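You operate a simulated robot arm through the tools that you are given. There is no shell and no other tool.

You are at the controls of a simulated robot arm. One attempt, no reset.

JOB
Brush the crumbs off the keyboard at seat 49 with its port switched off.
Fine: brush back in its place; switch the port on again, then tap the grey lock key once so that its lamp comes on. Set down upright: key brush. What is to be rubbed or washed off counts as gone when no trace of it is left.

It is judged by the outcome, as a careful person would: the job done as asked, and still so three seconds after it is handed in. It fails if anything else is knocked over, pushed out of place, dropped, spilled or broken.

ROBOT AND FRAMES
A 7-joint arm with a two-finger parallel gripper, fixed in place. Base frame: the origin is on the floor under the middle of its stand, x ahead of it, y to its left, z up; the work surface is at about z = 0.74. Units: m, rad, N and s.
It reaches about 1.247 m from its shoulder. Its first joint turns from -2.304 to 2.304 rad. Payload 3.91 kg.
The tool frame sits at the grasp point between the pads (the TCP): z along the fingers, y along the line on which they close. The tips reach 0.03 m beyond it. The gripper opens to 0.11 m. The fingers are 0.02 m wide and 0.01 m thick; the gripper's body (0.048 by 0.112 m) begins 0.055 m behind the TCP.
Orientation is that of the tool frame in the base frame, as a unit quaternion [x, y, z, w]. With the fingers straight down and closing along the base's y, the tool's x points along the base's -x, its y along +y and its z along -z.

CONTROLS
- The arm moves only by the tool servo_tool. Its argument "commands" is a list of rows, each an object (a shift or turn left out is 0, a gripper value left out holds the last) with "slide": the shift along the tool's x, y, z in m, a list of three; "turn": the turn, a rotation vector about the tool's x, y, z in rad, a list of three. In form: [{"slide": [x, y, z], "turn": [wx, wy, wz]}, ...]. A call has 1 to 20 rows; each row is the pose to reach, as a shift and turn from the pose commanded when the call began, along the tool's axes at that moment. "grip" is the opening in per cent of the stroke, from 0 (shut) to 100 (fully open), set as the call begins (left out, the last holds). Each row takes 0.2 s and may step no farther than 0.05 m and 0.15 rad from the row before; otherwise, or with a gripper value out of range, the whole call is refused. Where a pose cannot be reached the arm comes as near as it can. A force on the tool above 40 N (or 10 N above the force at the start of the call, whichever is more), or a blocked arm, ends the call early, and 0.2 s more pass. The fingers move at their own pace (about 0.108 m/s each) and stop on an object; they squeeze with about 21 N. The grip force told is the motor's: it shows also when the fingers shut on nothing. Time passes only in rows, and 0.2 s behind the last, so rows that repeat a pose let the fingers close. The reply holds the time, the measured pose of the TCP, the force on the tool along the base axes, the opening and the grip force, in the units named above and with some noise, with the torque about the TCP (base axes, N m) and any sound that the robot's microphone picked up, and new pictures: "views" is both (left out), scene, wrist or none.
- Cameras (640 x 400 px; columns grow to the right, rows downward): "scene" is fixed at [0.0503, 0.6514, 1.3619]; the picture's right is [0.02, -1.00, 0.00], its down [-0.93, -0.02, -0.38] and it looks along [0.38, 0.01, -0.93] (base axes); focal length 267 px, centre (320, 200). "wrist" rides on the gripper at [0.072, 0.017, -0.103] in the tool frame; the picture's right is [-0.23, 0.97, 0.00], its down [-0.76, -0.18, -0.62] and it looks along [-0.61, -0.14, 0.78] (tool axes); focal length 222 px, centre (320, 200). There is no depth. A picture from a camera that has moved, and an enlarged one, comes with that camera's place and axes in the base frame and with its lens.
- inspect(camera, box): a new picture of the part [left, top, right, bottom] of that camera's present view, enlarged. No time passes.
- close_job(): hands the job in; it is judged then, once.

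Nothing tells you positions but the pictures and the camera data. Unless the task says otherwise, let go and move clear before handing in.

The tools are called by a JSON object that holds its "name" and its "arguments". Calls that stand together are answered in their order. servo_tool: Moves the arm, as the interface text tells. Its arguments: {"type":"object","properties":{"commands":{"type":"array","items":{"type":"object","properties":{"slide":{"type":"array","items":{"type":"number"}},"turn":{"type":"array","items":{"type":"number"}}}}},"grip":{"type":"number"},"views":{"type":"string","enum":["both","scene","wrist","none"]}},"required":["commands"]} The other tools are called the same way: inspect (camera, box) takes an enlarged picture of a part of a camera's view; close_job () hands the job in.

At the start:

```text
t: 0.0
tcp_pos: [0.2889, 0.5091, 1.054]
ee_rot: [0.0, 1.0, 0.001, 0.0]
contact_force: [-0.6, -0.9, 0.0]
ft_torque: [-0.01, -0.02, 0.04]
finger_gap: 0.1101
grasp_force: 0.0
```

scene: 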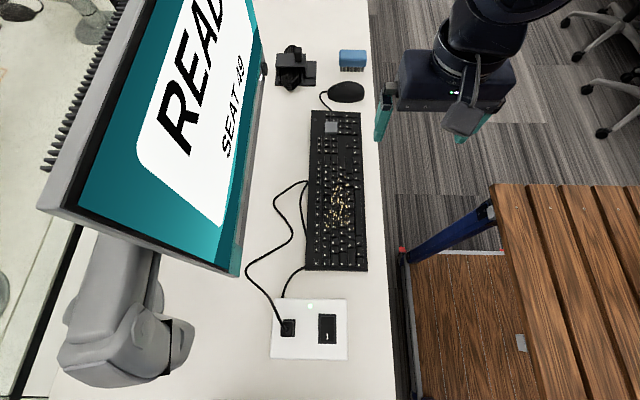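
wrist: 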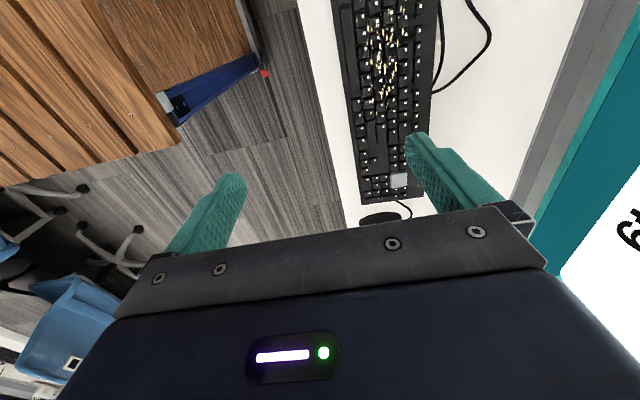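

I see a desk with a keyboard (crumbs on it), a mouse, a blue brush, a black holder, a monitor, and a white port panel with a plug and a rocker switch. I'll look closer at each first.

{"name": "inspect", "arguments": {"camera": "scene", "box": [250, 280, 370, 370]}}

{"name": "inspect", "arguments": {"camera": "scene", "box": [260, 30, 400, 118]}}

{"name": "inspect", "arguments": {"camera": "scene", "box": [280, 100, 400, 190]}}

{"name": "inspect", "arguments": {"camera": "scene", "box": [280, 170, 400, 280]}}

```text
4.44 times, centred on (310, 325) of scene
camera zoom: at [0.0503, 0.6514, 1.3619], right [0.02, -1.0, 0.0], down [-0.93, -0.02, -0.38], along [0.38, 0.01, -0.93], focal length 1188 px, centre (364, -356)
```

zoom: 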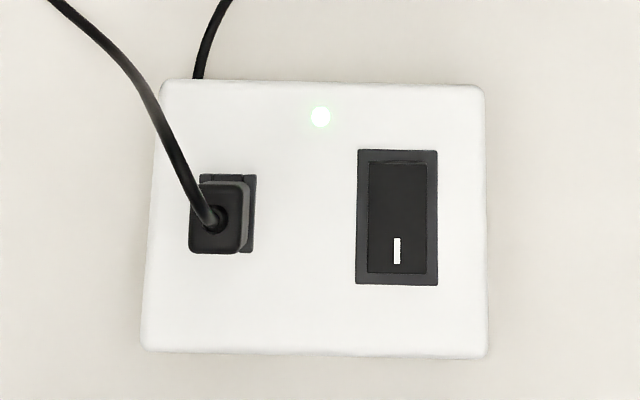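

```text
4.55 times, centred on (330, 74) of scene
camera zoom: at [0.0503, 0.6514, 1.3619], right [0.02, -1.0, 0.0], down [-0.93, -0.02, -0.38], along [0.38, 0.01, -0.93], focal length 1214 px, centre (274, 773)
```

zoom: 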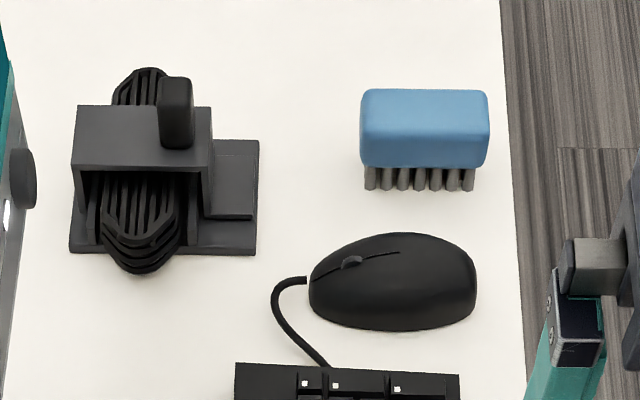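

```text
4.44 times, centred on (340, 145) of scene
camera zoom: at [0.0503, 0.6514, 1.3619], right [0.02, -1.0, 0.0], down [-0.93, -0.02, -0.38], along [0.38, 0.01, -0.93], focal length 1188 px, centre (231, 444)
```

zoom: 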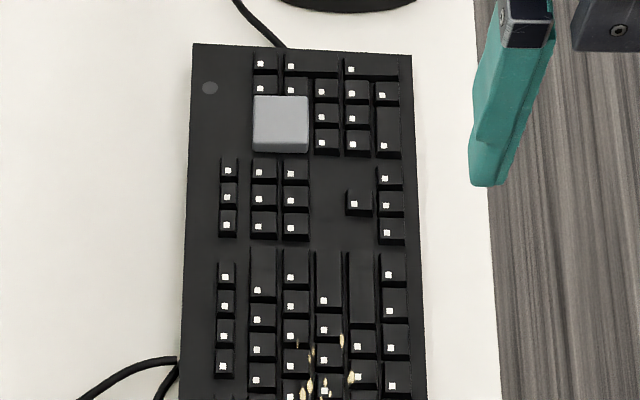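

```text
3.64 times, centred on (340, 225) of scene
camera zoom: at [0.0503, 0.6514, 1.3619], right [0.02, -1.0, 0.0], down [-0.93, -0.02, -0.38], along [0.38, 0.01, -0.93], focal length 972 px, centre (247, 109)
```

zoom: 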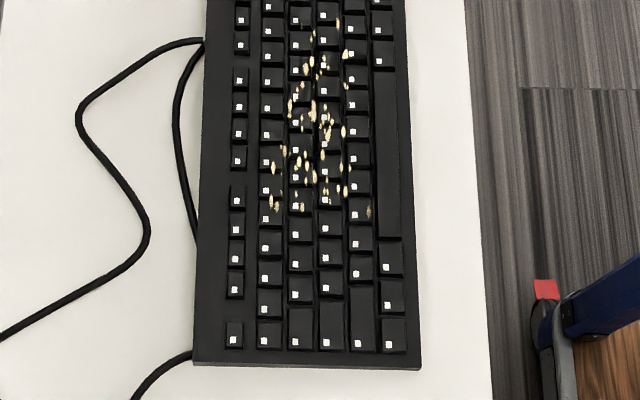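

The keyboard lies along x (about x 0.13–0.57, y≈0.61), crumbs around x 0.22–0.37. The port panel with its rocker (lamp green = on) is near (0.01, 0.67). I'll move above the panel to see the rocker more closely.

{"name": "servo_tool", "arguments": {"commands": [{"slide": [0.025, 0.015, 0.013]}, {"slide": [0.05, 0.03, 0.027]}, {"slide": [0.075, 0.045, 0.04]}, {"slide": [0.1, 0.06, 0.054]}, {"slide": [0.125, 0.075, 0.067]}, {"slide": [0.15, 0.09, 0.08]}, {"slide": [0.175, 0.105, 0.094]}, {"slide": [0.2, 0.12, 0.107]}, {"slide": [0.225, 0.136, 0.12]}, {"slide": [0.249, 0.151, 0.134]}, {"slide": [0.249, 0.151, 0.134]}], "grip": 0}}

```text
t: 2.4
tcp_pos: [0.0402, 0.661, 0.9203]
ee_rot: [0.001, 1.0, 0.0, 0.0]
contact_force: [0.7, -0.1, -0.6]
ft_torque: [0.0, 0.0, -0.01]
finger_gap: 0.0002
grasp_force: 21.1
camera wrist: at [-0.0335, 0.6762, 1.024], right [0.23, 0.97, 0.0], down [0.76, -0.18, 0.62], along [0.61, -0.14, -0.78], focal length 222 px, centre (320, 200)
```

scene: 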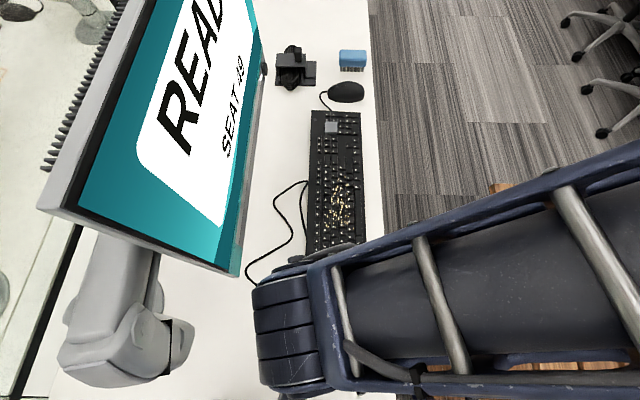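
wrist: 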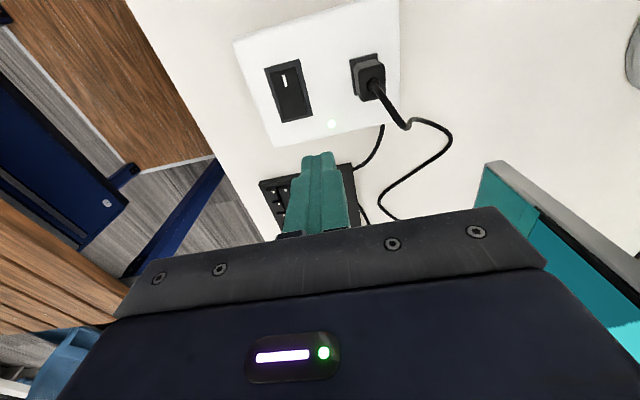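

{"name": "inspect", "arguments": {"camera": "wrist", "box": [220, 0, 420, 125]}}

```text
3.20 times, centred on (320, 62) of wrist
camera zoom: at [-0.0335, 0.6762, 1.024], right [0.23, 0.97, 0.0], down [0.76, -0.18, 0.62], along [0.61, -0.14, -0.78], focal length 711 px, centre (320, 640)
```

zoom: 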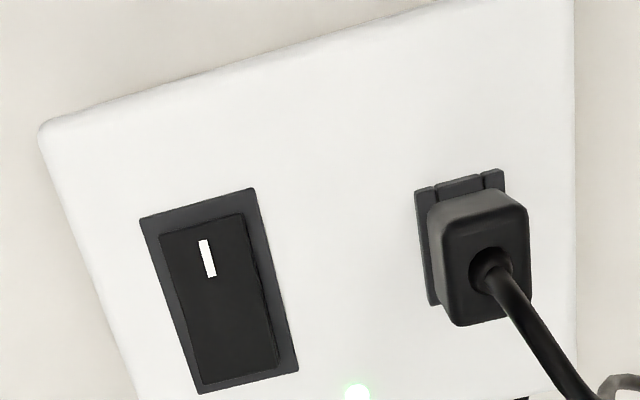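

The rocker's far (+x) end is raised and the "I" end is pressed (on). I estimate the rocker centre at about (0.0135, 0.634) with its surface near z 0.77. I'll lower the closed fingertips above its +x end and check before pressing.

{"name": "servo_tool", "arguments": {"commands": [{"slide": [0.004, -0.008, 0.025]}, {"slide": [0.008, -0.016, 0.045]}, {"slide": [0.014, -0.026, 0.065]}, {"slide": [0.014, -0.026, 0.08]}, {"slide": [0.014, -0.026, 0.08]}]}}

```text
t: 3.6
tcp_pos: [0.0265, 0.6341, 0.8393]
ee_rot: [0.0, 1.0, 0.0, 0.0]
contact_force: [0.4, -0.2, 0.5]
ft_torque: [0.02, -0.01, 0.04]
finger_gap: 0.0001
grasp_force: 21.1
camera wrist: at [-0.047, 0.6495, 0.9436], right [0.23, 0.97, 0.0], down [0.76, -0.18, 0.62], along [0.61, -0.14, -0.78], focal length 222 px, centre (320, 200)
```

scene: 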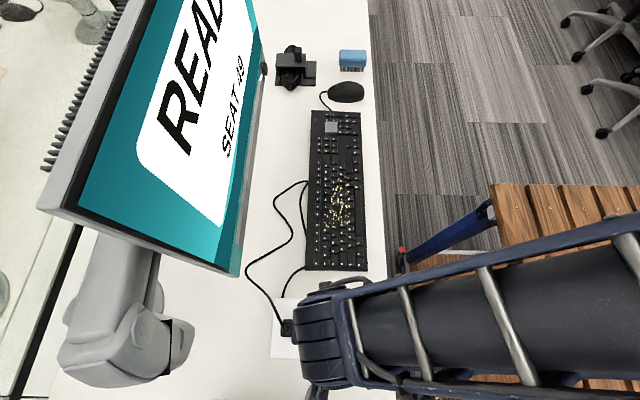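
wrist: 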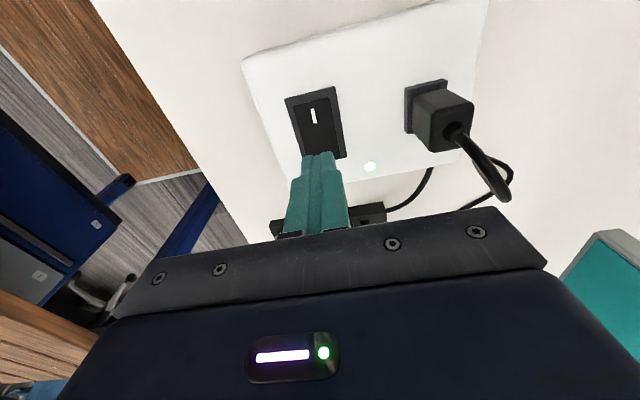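

The tip is aligned over the rocker's +x half. I'll come down gently in small steps and watch the force and the lamp.

{"name": "servo_tool", "arguments": {"commands": [{"slide": [0, 0, 0.008]}, {"slide": [0, 0, 0.016]}, {"slide": [0, 0, 0.022]}, {"slide": [0, 0, 0.026]}, {"slide": [0, 0, 0.028]}]}}

```text
t: 4.5
tcp_pos: [0.0279, 0.6348, 0.8191]
ee_rot: [0.0, 1.0, 0.002, 0.0]
contact_force: [-0.2, -2.8, 11.3]
ft_torque: [-0.14, 0.1, -0.05]
finger_gap: 0.0
grasp_force: 21.3
stopped in row 4: the force on the tool passed its limit at 50 N (the readings are from after the stop); the commanded pose is now the measured one
camera wrist: at [-0.0463, 0.6505, 0.9231], right [0.23, 0.97, 0.0], down [0.76, -0.18, 0.62], along [0.61, -0.14, -0.78], focal length 222 px, centre (320, 200)
```

scene: 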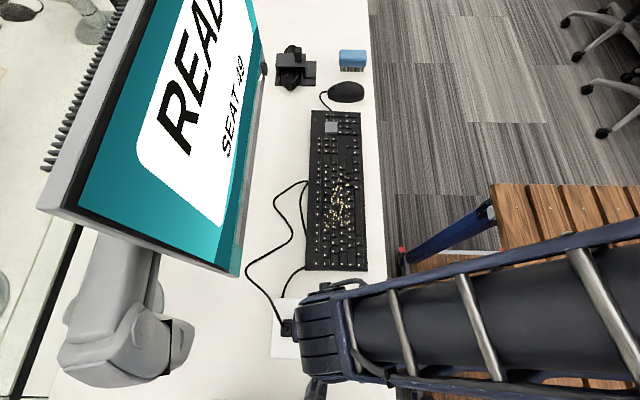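
wrist: 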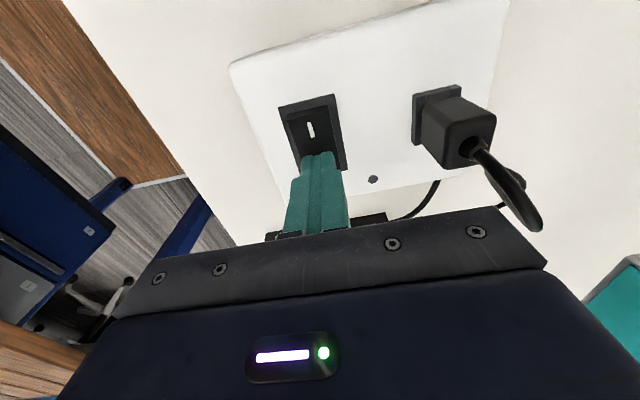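

The port lamp went dark, so the port is off. I'll lift straight up and confirm.

{"name": "servo_tool", "arguments": {"commands": [{"slide": [0, 0, -0.01]}, {"slide": [0, 0, -0.04]}, {"slide": [0, 0, -0.08]}, {"slide": [0, 0, -0.12]}, {"slide": [0, 0, -0.12]}]}}

{"name": "inspect", "arguments": {"camera": "wrist", "box": [220, 0, 420, 125]}}

```text
t: 5.7
tcp_pos: [0.0277, 0.6352, 0.9383]
ee_rot: [0.001, 1.0, 0.001, -0.001]
contact_force: [-0.3, -0.4, -0.4]
ft_torque: [0.02, 0.01, -0.03]
finger_gap: 0.0
grasp_force: 21.0
camera wrist: at [-0.0465, 0.6507, 1.0425], right [0.23, 0.97, 0.0], down [0.76, -0.18, 0.62], along [0.61, -0.14, -0.78], focal length 222 px, centre (320, 200)
```

scene: 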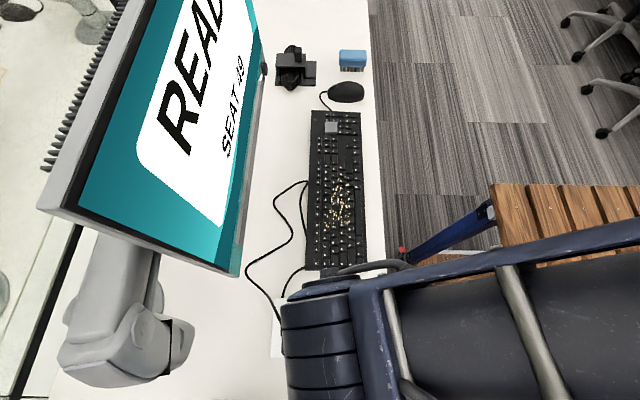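
wrist: 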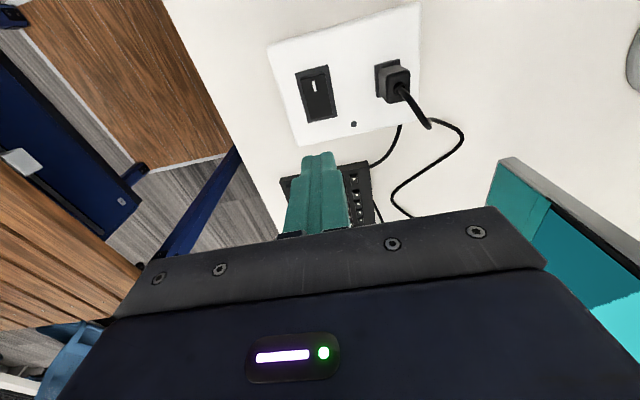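

```text
3.20 times, centred on (320, 62) of wrist
camera zoom: at [-0.0465, 0.6507, 1.0425], right [0.23, 0.97, 0.0], down [0.76, -0.18, 0.62], along [0.61, -0.14, -0.78], focal length 711 px, centre (320, 640)
```

zoom: 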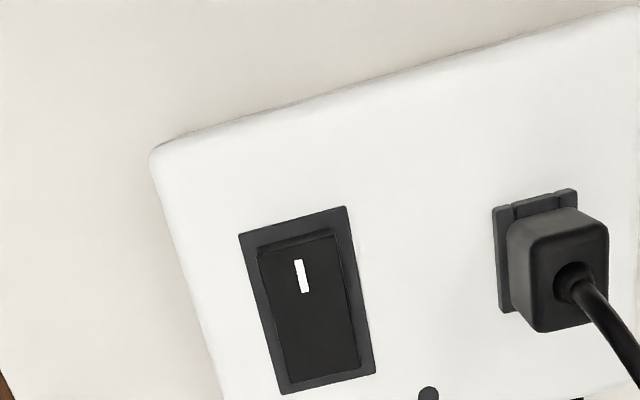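

The port is off (the "I" end is raised, lamp dark). Now I'll travel high over the keyboard to view the brush near (0.75, 0.565).

{"name": "servo_tool", "arguments": {"commands": [{"slide": [-0.03, 0, -0.03]}, {"slide": [-0.07, -0.005, -0.05]}, {"slide": [-0.11, -0.01, -0.05]}, {"slide": [-0.15, -0.016, -0.05]}, {"slide": [-0.19, -0.022, -0.05]}, {"slide": [-0.23, -0.028, -0.05]}, {"slide": [-0.27, -0.034, -0.05]}, {"slide": [-0.31, -0.04, -0.05]}, {"slide": [-0.35, -0.046, -0.05]}, {"slide": [-0.39, -0.052, -0.05]}, {"slide": [-0.43, -0.058, -0.05]}, {"slide": [-0.47, -0.064, -0.05]}, {"slide": [-0.51, -0.068, -0.05]}, {"slide": [-0.55, -0.07, -0.05]}, {"slide": [-0.59, -0.07, -0.05]}, {"slide": [-0.632, -0.07, -0.05]}, {"slide": [-0.632, -0.07, -0.05]}], "grip": 100}}

{"name": "inspect", "arguments": {"camera": "wrist", "box": [240, 60, 480, 210]}}

{"name": "inspect", "arguments": {"camera": "scene", "box": [260, 280, 380, 370]}}

```text
t: 9.3
tcp_pos: [0.6602, 0.5639, 0.9891]
ee_rot: [0.002, 1.0, 0.001, 0.0]
contact_force: [-0.1, 0.4, 0.2]
ft_torque: [0.0, 0.0, 0.01]
finger_gap: 0.11
grasp_force: 0.1
camera wrist: at [0.5862, 0.5787, 1.0925], right [0.23, 0.97, 0.0], down [0.76, -0.18, 0.62], along [0.61, -0.14, -0.78], focal length 222 px, centre (320, 200)
```

scene: 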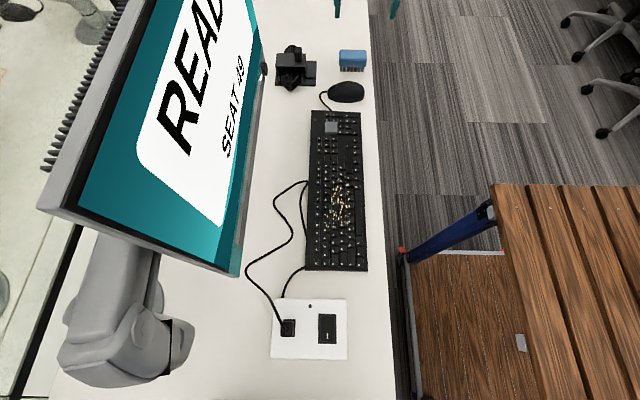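
wrist: 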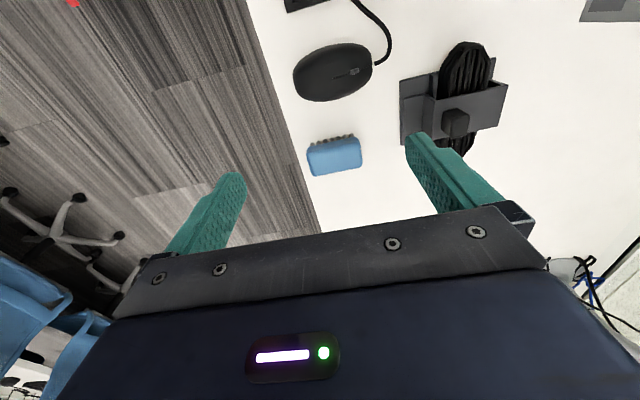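

```text
2.67 times, centred on (360, 135) of wrist
camera zoom: at [0.5862, 0.5787, 1.0925], right [0.23, 0.97, 0.0], down [0.76, -0.18, 0.62], along [0.61, -0.14, -0.78], focal length 592 px, centre (213, 373)
```

zoom: 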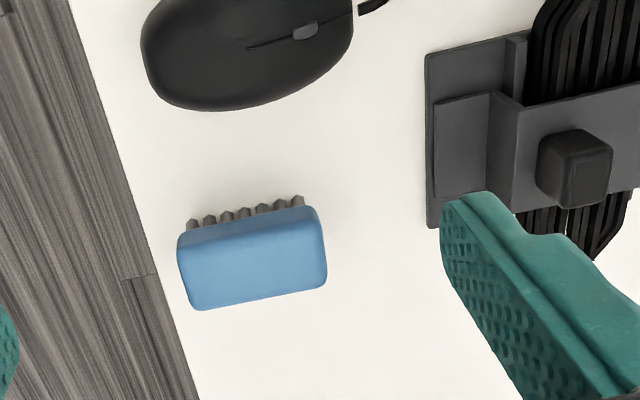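

```text
4.44 times, centred on (320, 325) of scene
camera zoom: at [0.0503, 0.6514, 1.3619], right [0.02, -1.0, 0.0], down [-0.93, -0.02, -0.38], along [0.38, 0.01, -0.93], focal length 1188 px, centre (320, -356)
```

zoom: 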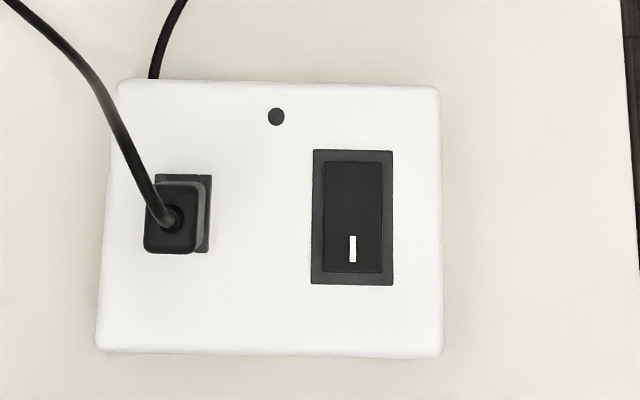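

The brush stands on its bristles at about (0.743, 0.565); the blue handle spans roughly x 0.726–0.761, y 0.524–0.605, z 0.767–0.80. I'll turn the gripper so that it closes across the thin side of the handle (along x), staying clear of the mouse, and position it above.

{"name": "servo_tool", "arguments": {"commands": [{"slide": [-0.007, 0, 0.003], "turn": [0, 0, -0.1309]}, {"slide": [-0.014, 0, 0.006], "turn": [0, 0, -0.2618]}, {"slide": [-0.021, 0, 0.01], "turn": [0, 0, -0.3927]}, {"slide": [-0.028, 0, 0.015], "turn": [0, 0, -0.5236]}, {"slide": [-0.035, 0, 0.02], "turn": [0, 0, -0.6545]}, {"slide": [-0.042, 0, 0.025], "turn": [0, 0, -0.7854]}, {"slide": [-0.049, 0, 0.03], "turn": [0, 0, -0.9163]}, {"slide": [-0.056, 0, 0.036], "turn": [0, 0, -1.0472]}, {"slide": [-0.063, 0, 0.042], "turn": [0, 0, -1.1781]}, {"slide": [-0.07, 0.001, 0.048], "turn": [0, 0, -1.309]}, {"slide": [-0.077, 0.001, 0.054], "turn": [0, 0, -1.4399]}, {"slide": [-0.083, 0.001, 0.059], "turn": [0, 0, -1.5708]}, {"slide": [-0.083, 0.001, 0.059], "turn": [0, 0, -1.5708]}], "grip": 62}}

{"name": "inspect", "arguments": {"camera": "wrist", "box": [220, 50, 460, 200]}}

```text
t: 12.1
tcp_pos: [0.7416, 0.5648, 0.9298]
ee_rot: [0.707, -0.707, -0.001, -0.001]
contact_force: [0.5, 0.4, -0.5]
ft_torque: [0.03, -0.01, -0.02]
finger_gap: 0.0684
grasp_force: 0.0
camera wrist: at [0.7238, 0.4901, 1.0336], right [-0.97, 0.23, 0.0], down [0.18, 0.76, 0.63], along [0.14, 0.61, -0.78], focal length 222 px, centre (320, 200)
```

scene: 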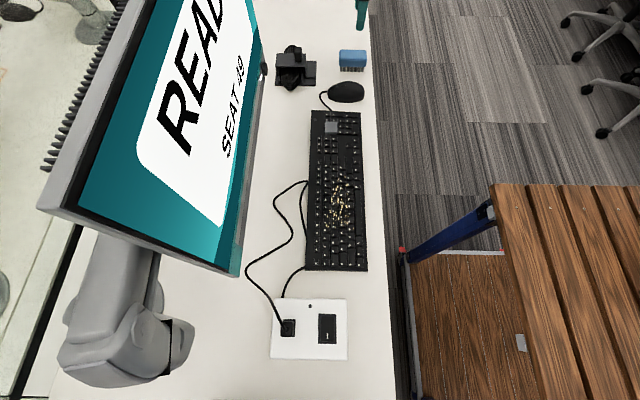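
wrist: 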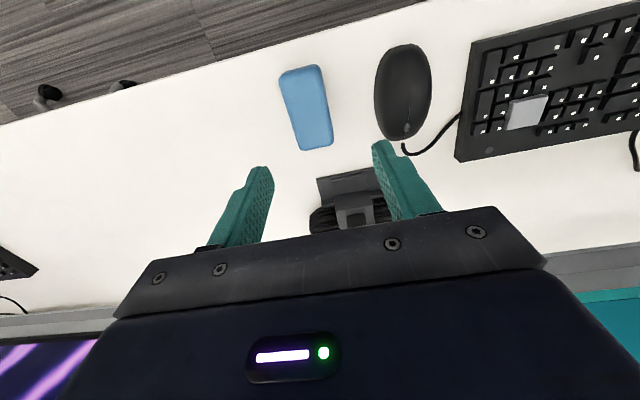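

```text
2.67 times, centred on (340, 125) of wrist
camera zoom: at [0.7238, 0.4901, 1.0336], right [-0.97, 0.23, 0.0], down [0.18, 0.76, 0.63], along [0.14, 0.61, -0.78], focal length 592 px, centre (267, 400)
```

zoom: 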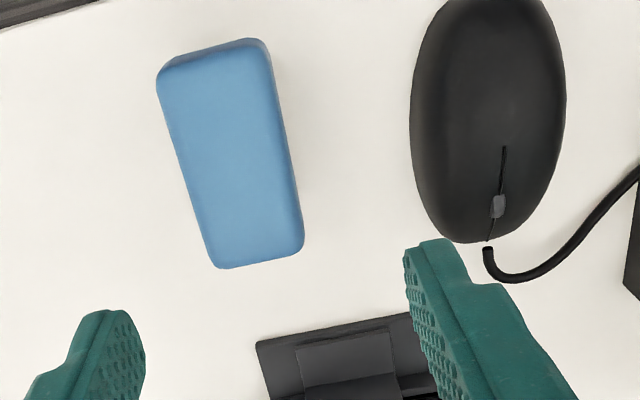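

Triangulating again with both views, the handle centre is closer to (0.7545, 0.564) with its top near z 0.79. I'll correct and descend partway to check the alignment.

{"name": "servo_tool", "arguments": {"commands": [{"slide": [0.001, -0.0125, 0.01]}, {"slide": [0.001, -0.0125, 0.035]}, {"slide": [0.001, -0.0125, 0.06]}, {"slide": [0.001, -0.0125, 0.085]}, {"slide": [0.001, -0.0125, 0.085]}], "views": "both"}}

{"name": "inspect", "arguments": {"camera": "wrist", "box": [200, 50, 440, 200]}}

{"name": "inspect", "arguments": {"camera": "scene", "box": [300, 10, 420, 100]}}

```text
t: 13.3
tcp_pos: [0.7554, 0.5635, 0.8443]
ee_rot: [-0.707, 0.708, 0.001, 0.001]
contact_force: [0.1, -0.7, -0.5]
ft_torque: [0.01, 0.0, 0.01]
finger_gap: 0.0681
grasp_force: 0.2
camera wrist: at [0.7365, 0.4895, 0.949], right [-0.97, 0.23, 0.0], down [0.18, 0.76, 0.63], along [0.14, 0.61, -0.78], focal length 222 px, centre (320, 200)
```

scene: 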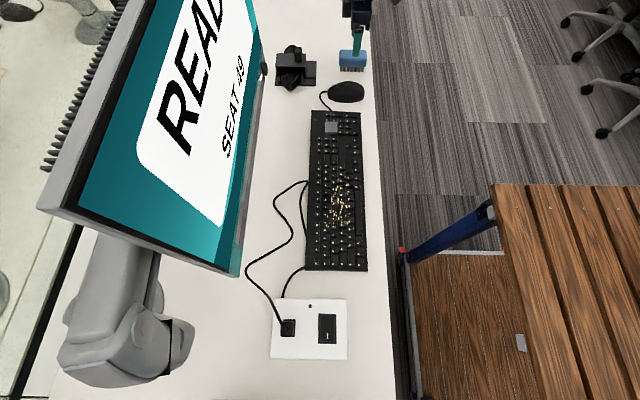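
wrist: 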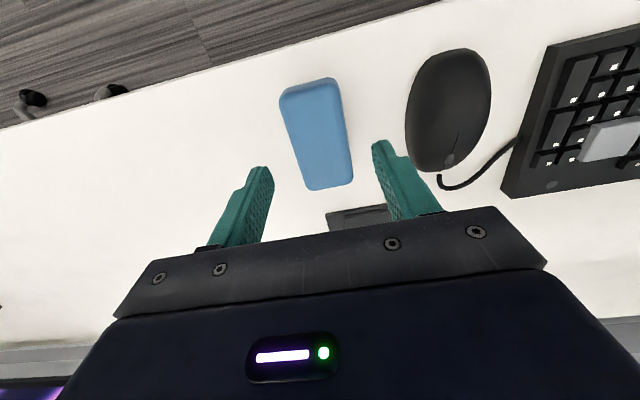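

```text
2.67 times, centred on (320, 125) of wrist
camera zoom: at [0.7365, 0.4895, 0.949], right [-0.97, 0.23, 0.0], down [0.18, 0.76, 0.63], along [0.14, 0.61, -0.78], focal length 592 px, centre (320, 400)
```

zoom: 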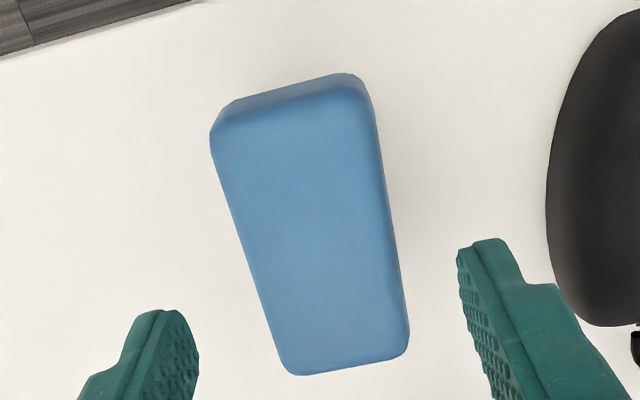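

```text
4.44 times, centred on (360, 55) of scene
camera zoom: at [0.0503, 0.6514, 1.3619], right [0.02, -1.0, 0.0], down [-0.93, -0.02, -0.38], along [0.38, 0.01, -0.93], focal length 1188 px, centre (142, 844)
```

zoom: 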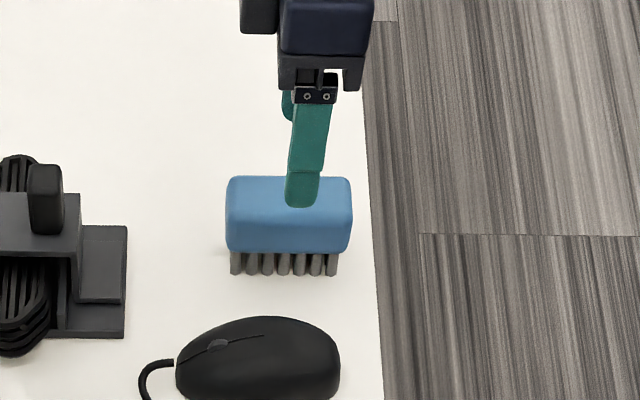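

The gripper is centred over the handle. I'll go down to TCP z≈0.79 (tips at about 0.76, clear of the table) and close.

{"name": "servo_tool", "arguments": {"commands": [{"slide": [0.001, 0, 0.015]}, {"slide": [0.001, 0, 0.03]}, {"slide": [0.001, 0, 0.042]}, {"slide": [0.001, 0, 0.053]}, {"slide": [0.001, 0, 0.053]}]}}

{"name": "inspect", "arguments": {"camera": "scene", "box": [300, 10, 420, 100]}}

{"name": "inspect", "arguments": {"camera": "wrist", "box": [200, 80, 440, 230]}}

```text
t: 14.5
tcp_pos: [0.7539, 0.5619, 0.7928]
ee_rot: [-0.706, 0.708, 0.002, 0.002]
contact_force: [0.7, -0.1, -0.4]
ft_torque: [0.0, 0.01, 0.0]
finger_gap: 0.068
grasp_force: 0.1
camera wrist: at [0.7364, 0.4886, 0.8956], right [-0.97, 0.23, 0.0], down [0.18, 0.76, 0.63], along [0.14, 0.61, -0.78], focal length 222 px, centre (320, 200)
```

scene: 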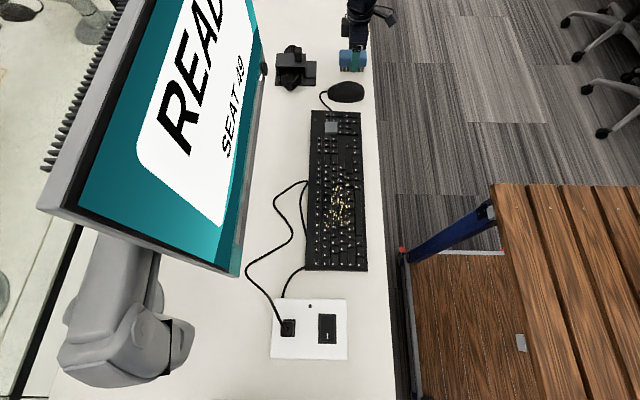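
wrist: 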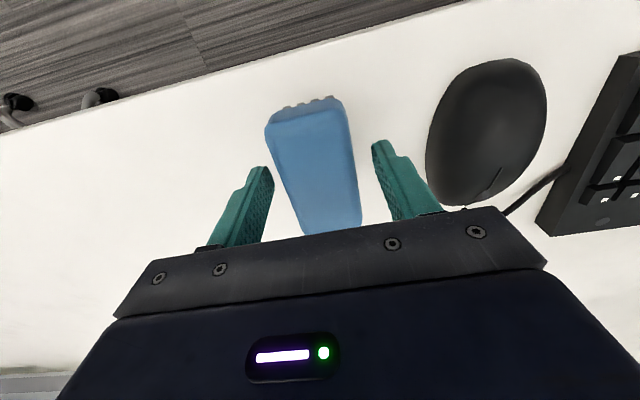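

```text
4.44 times, centred on (360, 55) of scene
camera zoom: at [0.0503, 0.6514, 1.3619], right [0.02, -1.0, 0.0], down [-0.93, -0.02, -0.38], along [0.38, 0.01, -0.93], focal length 1188 px, centre (142, 844)
```

zoom: 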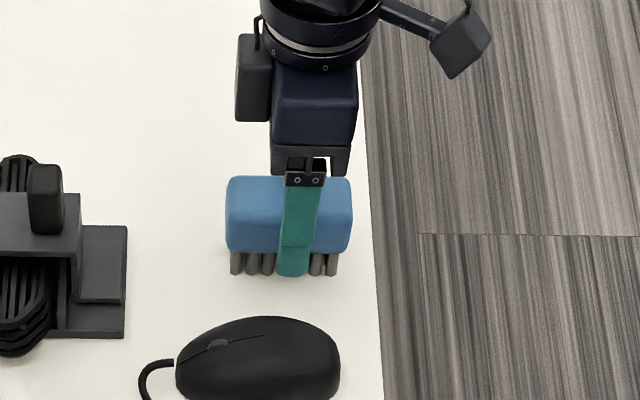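

```text
2.67 times, centred on (320, 155) of wrist
camera zoom: at [0.7364, 0.4886, 0.8956], right [-0.97, 0.23, 0.0], down [0.18, 0.76, 0.63], along [0.14, 0.61, -0.78], focal length 592 px, centre (320, 320)
```

zoom: 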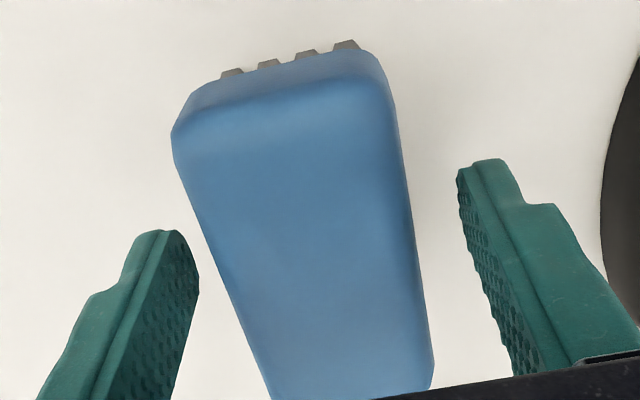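

The pads straddle the handle, tips at about handle-bottom level. Closing now.

{"name": "servo_tool", "arguments": {"commands": [{"slide": [0, 0, 0]}, {"slide": [0, 0, 0]}, {"slide": [0, 0, 0]}, {"slide": [0, 0, 0]}], "grip": 0}}

{"name": "inspect", "arguments": {"camera": "scene", "box": [300, 10, 420, 100]}}

{"name": "inspect", "arguments": {"camera": "wrist", "box": [200, 80, 440, 230]}}

```text
t: 15.5
tcp_pos: [0.7548, 0.5622, 0.7919]
ee_rot: [-0.706, 0.708, 0.001, 0.001]
contact_force: [-0.4, -0.7, 0.4]
ft_torque: [-0.03, 0.02, -0.01]
finger_gap: 0.0444
grasp_force: 21.3
camera wrist: at [0.7364, 0.4885, 0.8956], right [-0.97, 0.23, 0.0], down [0.18, 0.76, 0.63], along [0.14, 0.61, -0.78], focal length 222 px, centre (320, 200)
```

scene: 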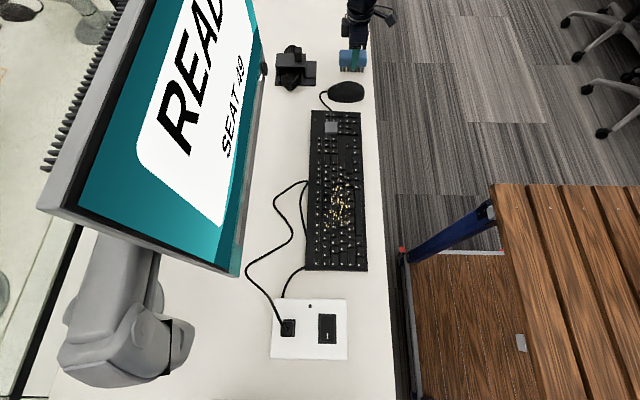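
wrist: 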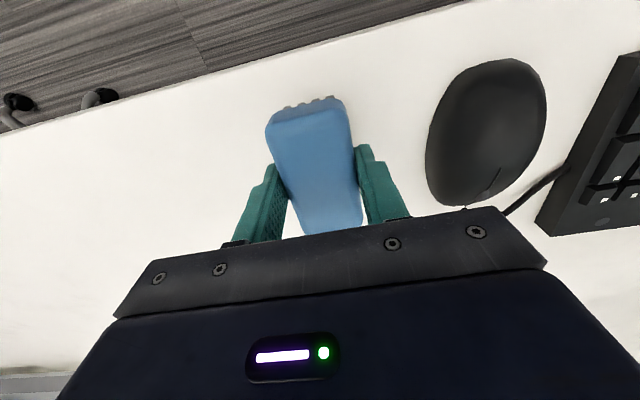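

```text
4.44 times, centred on (360, 55) of scene
camera zoom: at [0.0503, 0.6514, 1.3619], right [0.02, -1.0, 0.0], down [-0.93, -0.02, -0.38], along [0.38, 0.01, -0.93], focal length 1188 px, centre (142, 844)
```

zoom: 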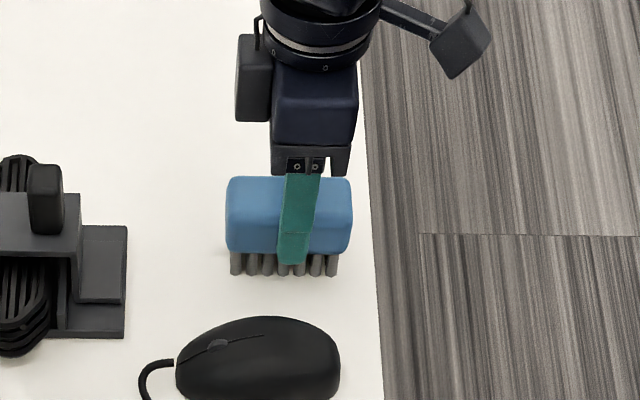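

```text
2.67 times, centred on (320, 155) of wrist
camera zoom: at [0.7364, 0.4885, 0.8956], right [-0.97, 0.23, 0.0], down [0.18, 0.76, 0.63], along [0.14, 0.61, -0.78], focal length 592 px, centre (320, 320)
```

zoom: 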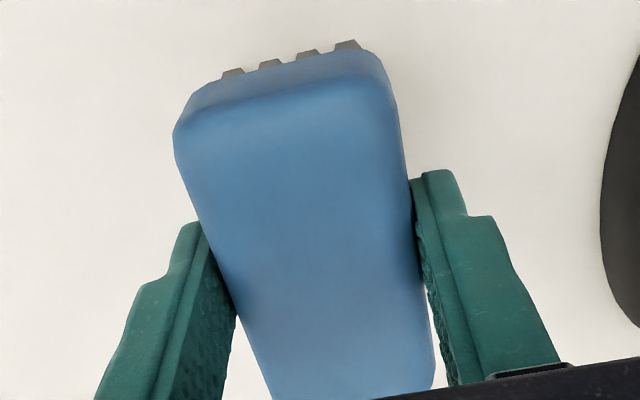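

The handle is held (gap 0.044 m, 21 N). I'll lift straight up 0.10 m and check that the brush comes with it upright.

{"name": "servo_tool", "arguments": {"commands": [{"slide": [0, 0, -0.01]}, {"slide": [0, 0, -0.03]}, {"slide": [0, 0, -0.055]}, {"slide": [0, 0, -0.08]}, {"slide": [0, 0, -0.1]}, {"slide": [0, 0, -0.1]}]}}

{"name": "inspect", "arguments": {"camera": "scene", "box": [300, 10, 420, 100]}}

{"name": "inspect", "arguments": {"camera": "wrist", "box": [200, 80, 440, 230]}}

```text
t: 16.9
tcp_pos: [0.7542, 0.5613, 0.8909]
ee_rot: [-0.706, 0.708, 0.0, 0.001]
contact_force: [-0.4, 0.1, -0.2]
ft_torque: [-0.01, 0.0, -0.02]
finger_gap: 0.0
grasp_force: 21.1
camera wrist: at [0.737, 0.4878, 0.9952], right [-0.97, 0.23, 0.0], down [0.18, 0.76, 0.63], along [0.14, 0.61, -0.78], focal length 222 px, centre (320, 200)
```

scene: 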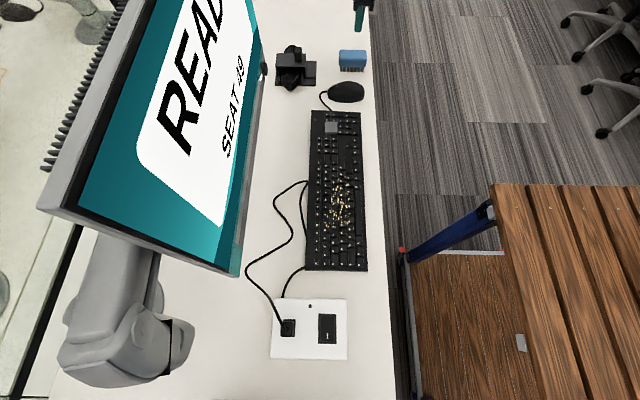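
wrist: 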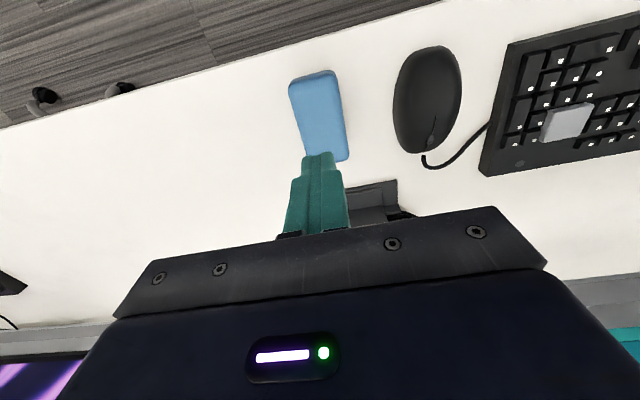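

```text
4.44 times, centred on (360, 55) of scene
camera zoom: at [0.0503, 0.6514, 1.3619], right [0.02, -1.0, 0.0], down [-0.93, -0.02, -0.38], along [0.38, 0.01, -0.93], focal length 1188 px, centre (142, 844)
```

zoom: 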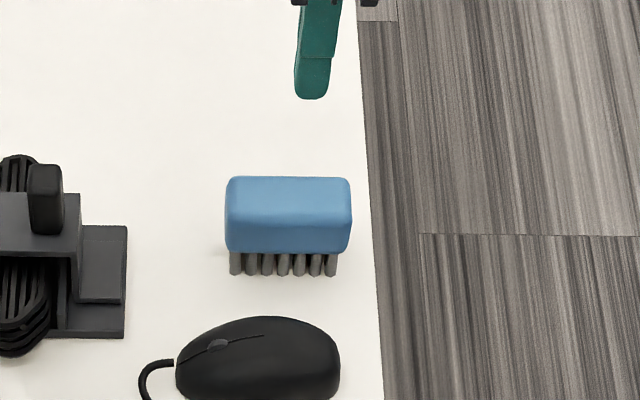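

```text
2.67 times, centred on (320, 155) of wrist
camera zoom: at [0.737, 0.4878, 0.9952], right [-0.97, 0.23, 0.0], down [0.18, 0.76, 0.63], along [0.14, 0.61, -0.78], focal length 592 px, centre (320, 320)
```

zoom: 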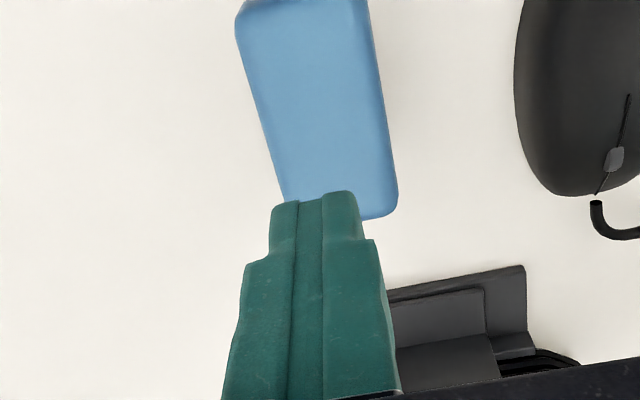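

The brush stayed on the table: the fingers slipped off without moving it. I'll grip deeper, with the pads' centre at the handle's mid-height (TCP z≈0.777, tips about 7 mm above the table).

{"name": "servo_tool", "arguments": {"commands": [{"slide": [0, 0, 0]}, {"slide": [0, 0, 0]}, {"slide": [0, 0, 0.025]}, {"slide": [0, 0, 0.05]}, {"slide": [0, 0, 0.075]}, {"slide": [0, 0, 0.095]}, {"slide": [0, 0, 0.108]}, {"slide": [0, 0, 0.115]}, {"slide": [0, 0, 0.115]}], "grip": 72}}

{"name": "inspect", "arguments": {"camera": "scene", "box": [300, 10, 420, 100]}}

{"name": "inspect", "arguments": {"camera": "wrist", "box": [200, 80, 440, 230]}}

```text
t: 18.9
tcp_pos: [0.7548, 0.5624, 0.7757]
ee_rot: [-0.707, 0.708, 0.001, 0.0]
contact_force: [0.4, 0.4, -0.4]
ft_torque: [0.0, -0.02, -0.02]
finger_gap: 0.0791
grasp_force: 0.1
camera wrist: at [0.7364, 0.489, 0.8804], right [-0.97, 0.23, 0.0], down [0.18, 0.76, 0.63], along [0.14, 0.61, -0.78], focal length 222 px, centre (320, 200)
```

scene: 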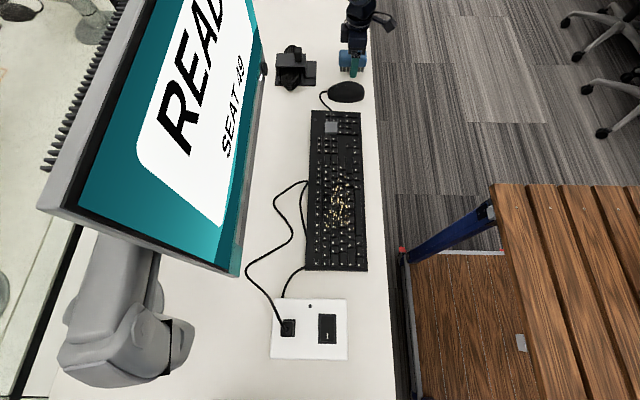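
wrist: 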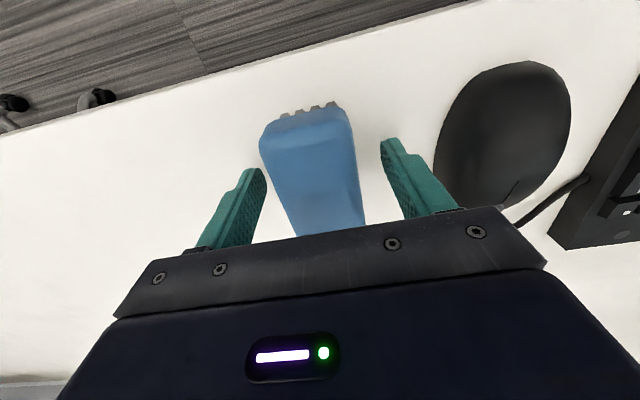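

```text
4.44 times, centred on (360, 55) of scene
camera zoom: at [0.0503, 0.6514, 1.3619], right [0.02, -1.0, 0.0], down [-0.93, -0.02, -0.38], along [0.38, 0.01, -0.93], focal length 1188 px, centre (142, 844)
```

zoom: 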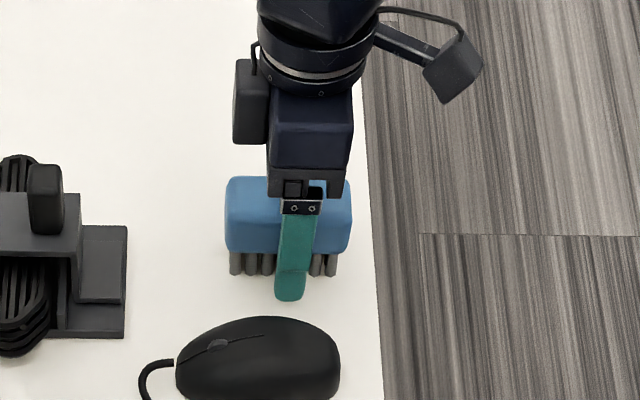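

```text
2.67 times, centred on (320, 155) of wrist
camera zoom: at [0.7364, 0.489, 0.8804], right [-0.97, 0.23, 0.0], down [0.18, 0.76, 0.63], along [0.14, 0.61, -0.78], focal length 592 px, centre (320, 320)
```

zoom: 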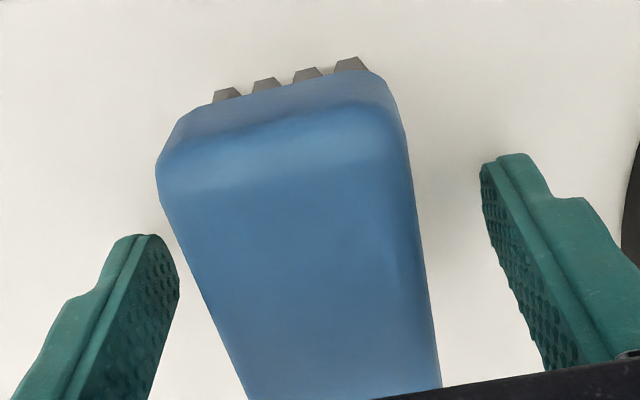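

Both fingers are well beside the handle at mid-height. Closing, then a small 2 cm test lift.

{"name": "servo_tool", "arguments": {"commands": [{"slide": [0, 0, 0]}, {"slide": [0, 0, 0]}, {"slide": [0, 0, 0]}, {"slide": [0, 0, 0]}, {"slide": [0, 0, 0]}], "grip": 0}}

{"name": "inspect", "arguments": {"camera": "scene", "box": [300, 10, 420, 100]}}

{"name": "inspect", "arguments": {"camera": "wrist", "box": [200, 80, 440, 230]}}

```text
t: 20.1
tcp_pos: [0.7557, 0.5633, 0.7775]
ee_rot: [-0.707, 0.708, 0.001, 0.001]
contact_force: [0.3, -0.4, -0.2]
ft_torque: [-0.02, -0.04, 0.0]
finger_gap: 0.0446
grasp_force: 20.6
camera wrist: at [0.7364, 0.489, 0.8805], right [-0.97, 0.23, 0.0], down [0.18, 0.76, 0.63], along [0.14, 0.61, -0.78], focal length 222 px, centre (320, 200)
```

scene: 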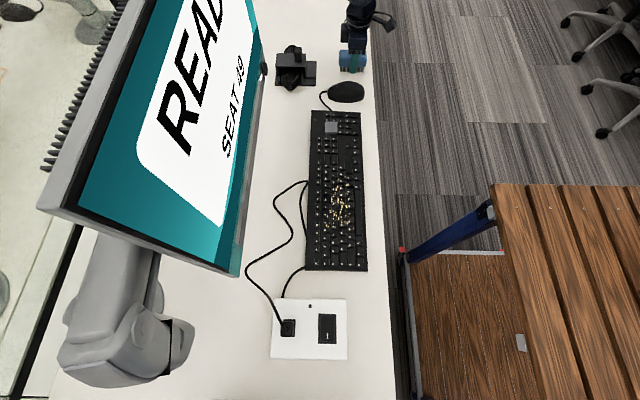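
wrist: 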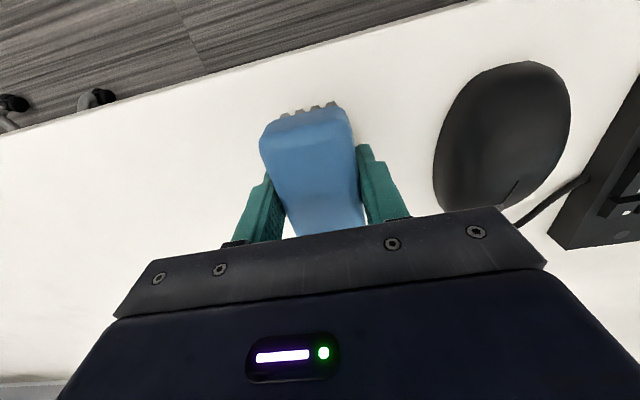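

```text
4.44 times, centred on (360, 55) of scene
camera zoom: at [0.0503, 0.6514, 1.3619], right [0.02, -1.0, 0.0], down [-0.93, -0.02, -0.38], along [0.38, 0.01, -0.93], focal length 1188 px, centre (142, 844)
```

zoom: 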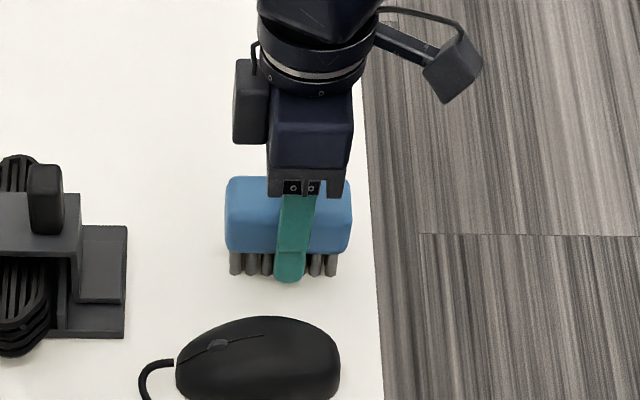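

```text
2.67 times, centred on (320, 155) of wrist
camera zoom: at [0.7364, 0.489, 0.8805], right [-0.97, 0.23, 0.0], down [0.18, 0.76, 0.63], along [0.14, 0.61, -0.78], focal length 592 px, centre (320, 320)
```

zoom: 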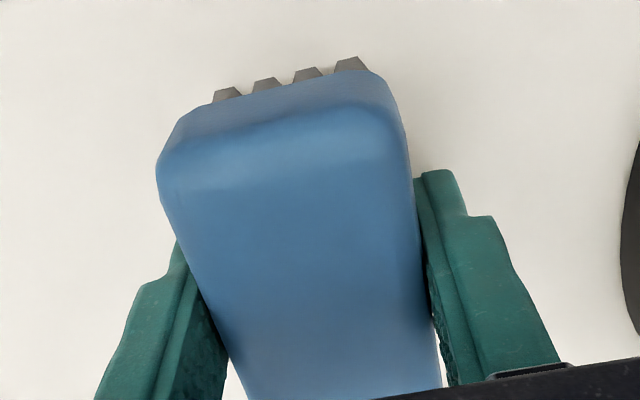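

Held at 0.0446 m gap. Test-lifting gently by 2 cm.

{"name": "servo_tool", "arguments": {"commands": [{"slide": [0, 0, -0.004]}, {"slide": [0, 0, -0.009]}, {"slide": [0, 0, -0.014]}, {"slide": [0, 0, -0.02]}, {"slide": [0, 0, -0.02]}]}}

{"name": "inspect", "arguments": {"camera": "scene", "box": [300, 10, 420, 100]}}

{"name": "inspect", "arguments": {"camera": "wrist", "box": [200, 80, 440, 230]}}

```text
t: 21.3
tcp_pos: [0.7552, 0.5625, 0.7969]
ee_rot: [-0.707, 0.708, 0.0, 0.001]
contact_force: [-0.4, 0.1, -0.8]
ft_torque: [0.02, -0.02, 0.01]
finger_gap: 0.0443
grasp_force: 21.4
camera wrist: at [0.7362, 0.4886, 0.9005], right [-0.97, 0.23, 0.0], down [0.18, 0.76, 0.63], along [0.14, 0.61, -0.78], focal length 222 px, centre (320, 200)
```

scene: 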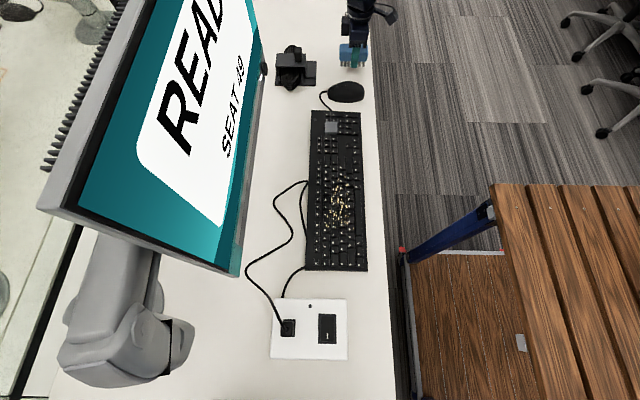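
wrist: 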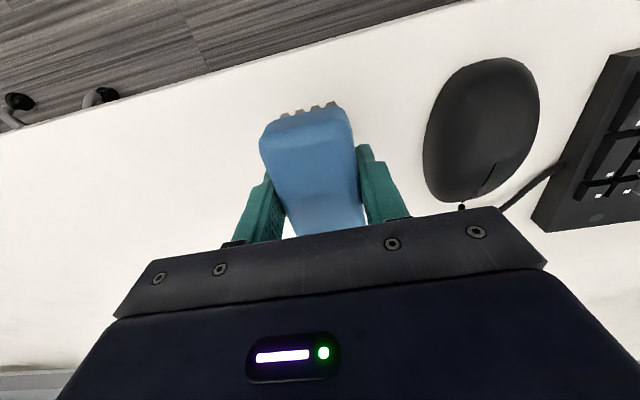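

```text
4.44 times, centred on (360, 55) of scene
camera zoom: at [0.0503, 0.6514, 1.3619], right [0.02, -1.0, 0.0], down [-0.93, -0.02, -0.38], along [0.38, 0.01, -0.93], focal length 1188 px, centre (142, 844)
```

zoom: 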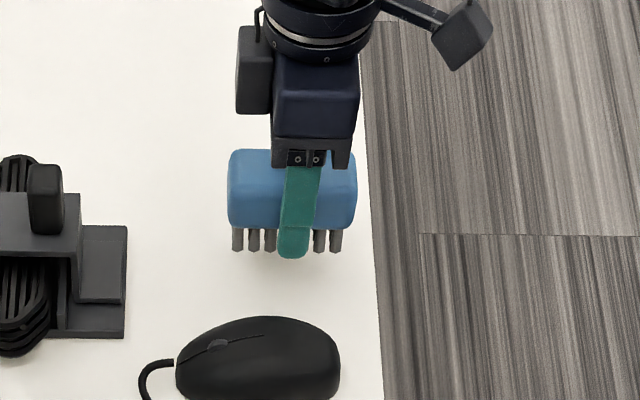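

```text
2.67 times, centred on (320, 155) of wrist
camera zoom: at [0.7362, 0.4886, 0.9005], right [-0.97, 0.23, 0.0], down [0.18, 0.76, 0.63], along [0.14, 0.61, -0.78], focal length 592 px, centre (320, 320)
```

zoom: 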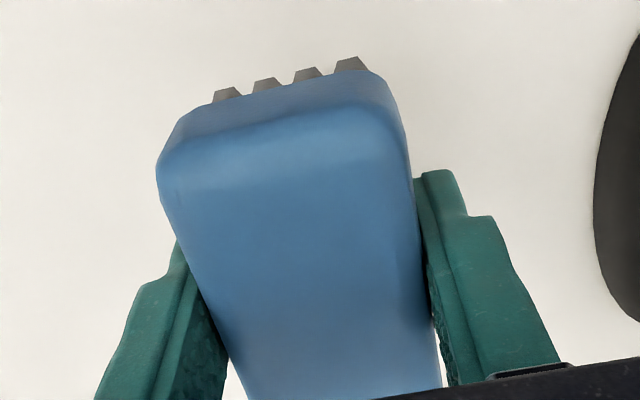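

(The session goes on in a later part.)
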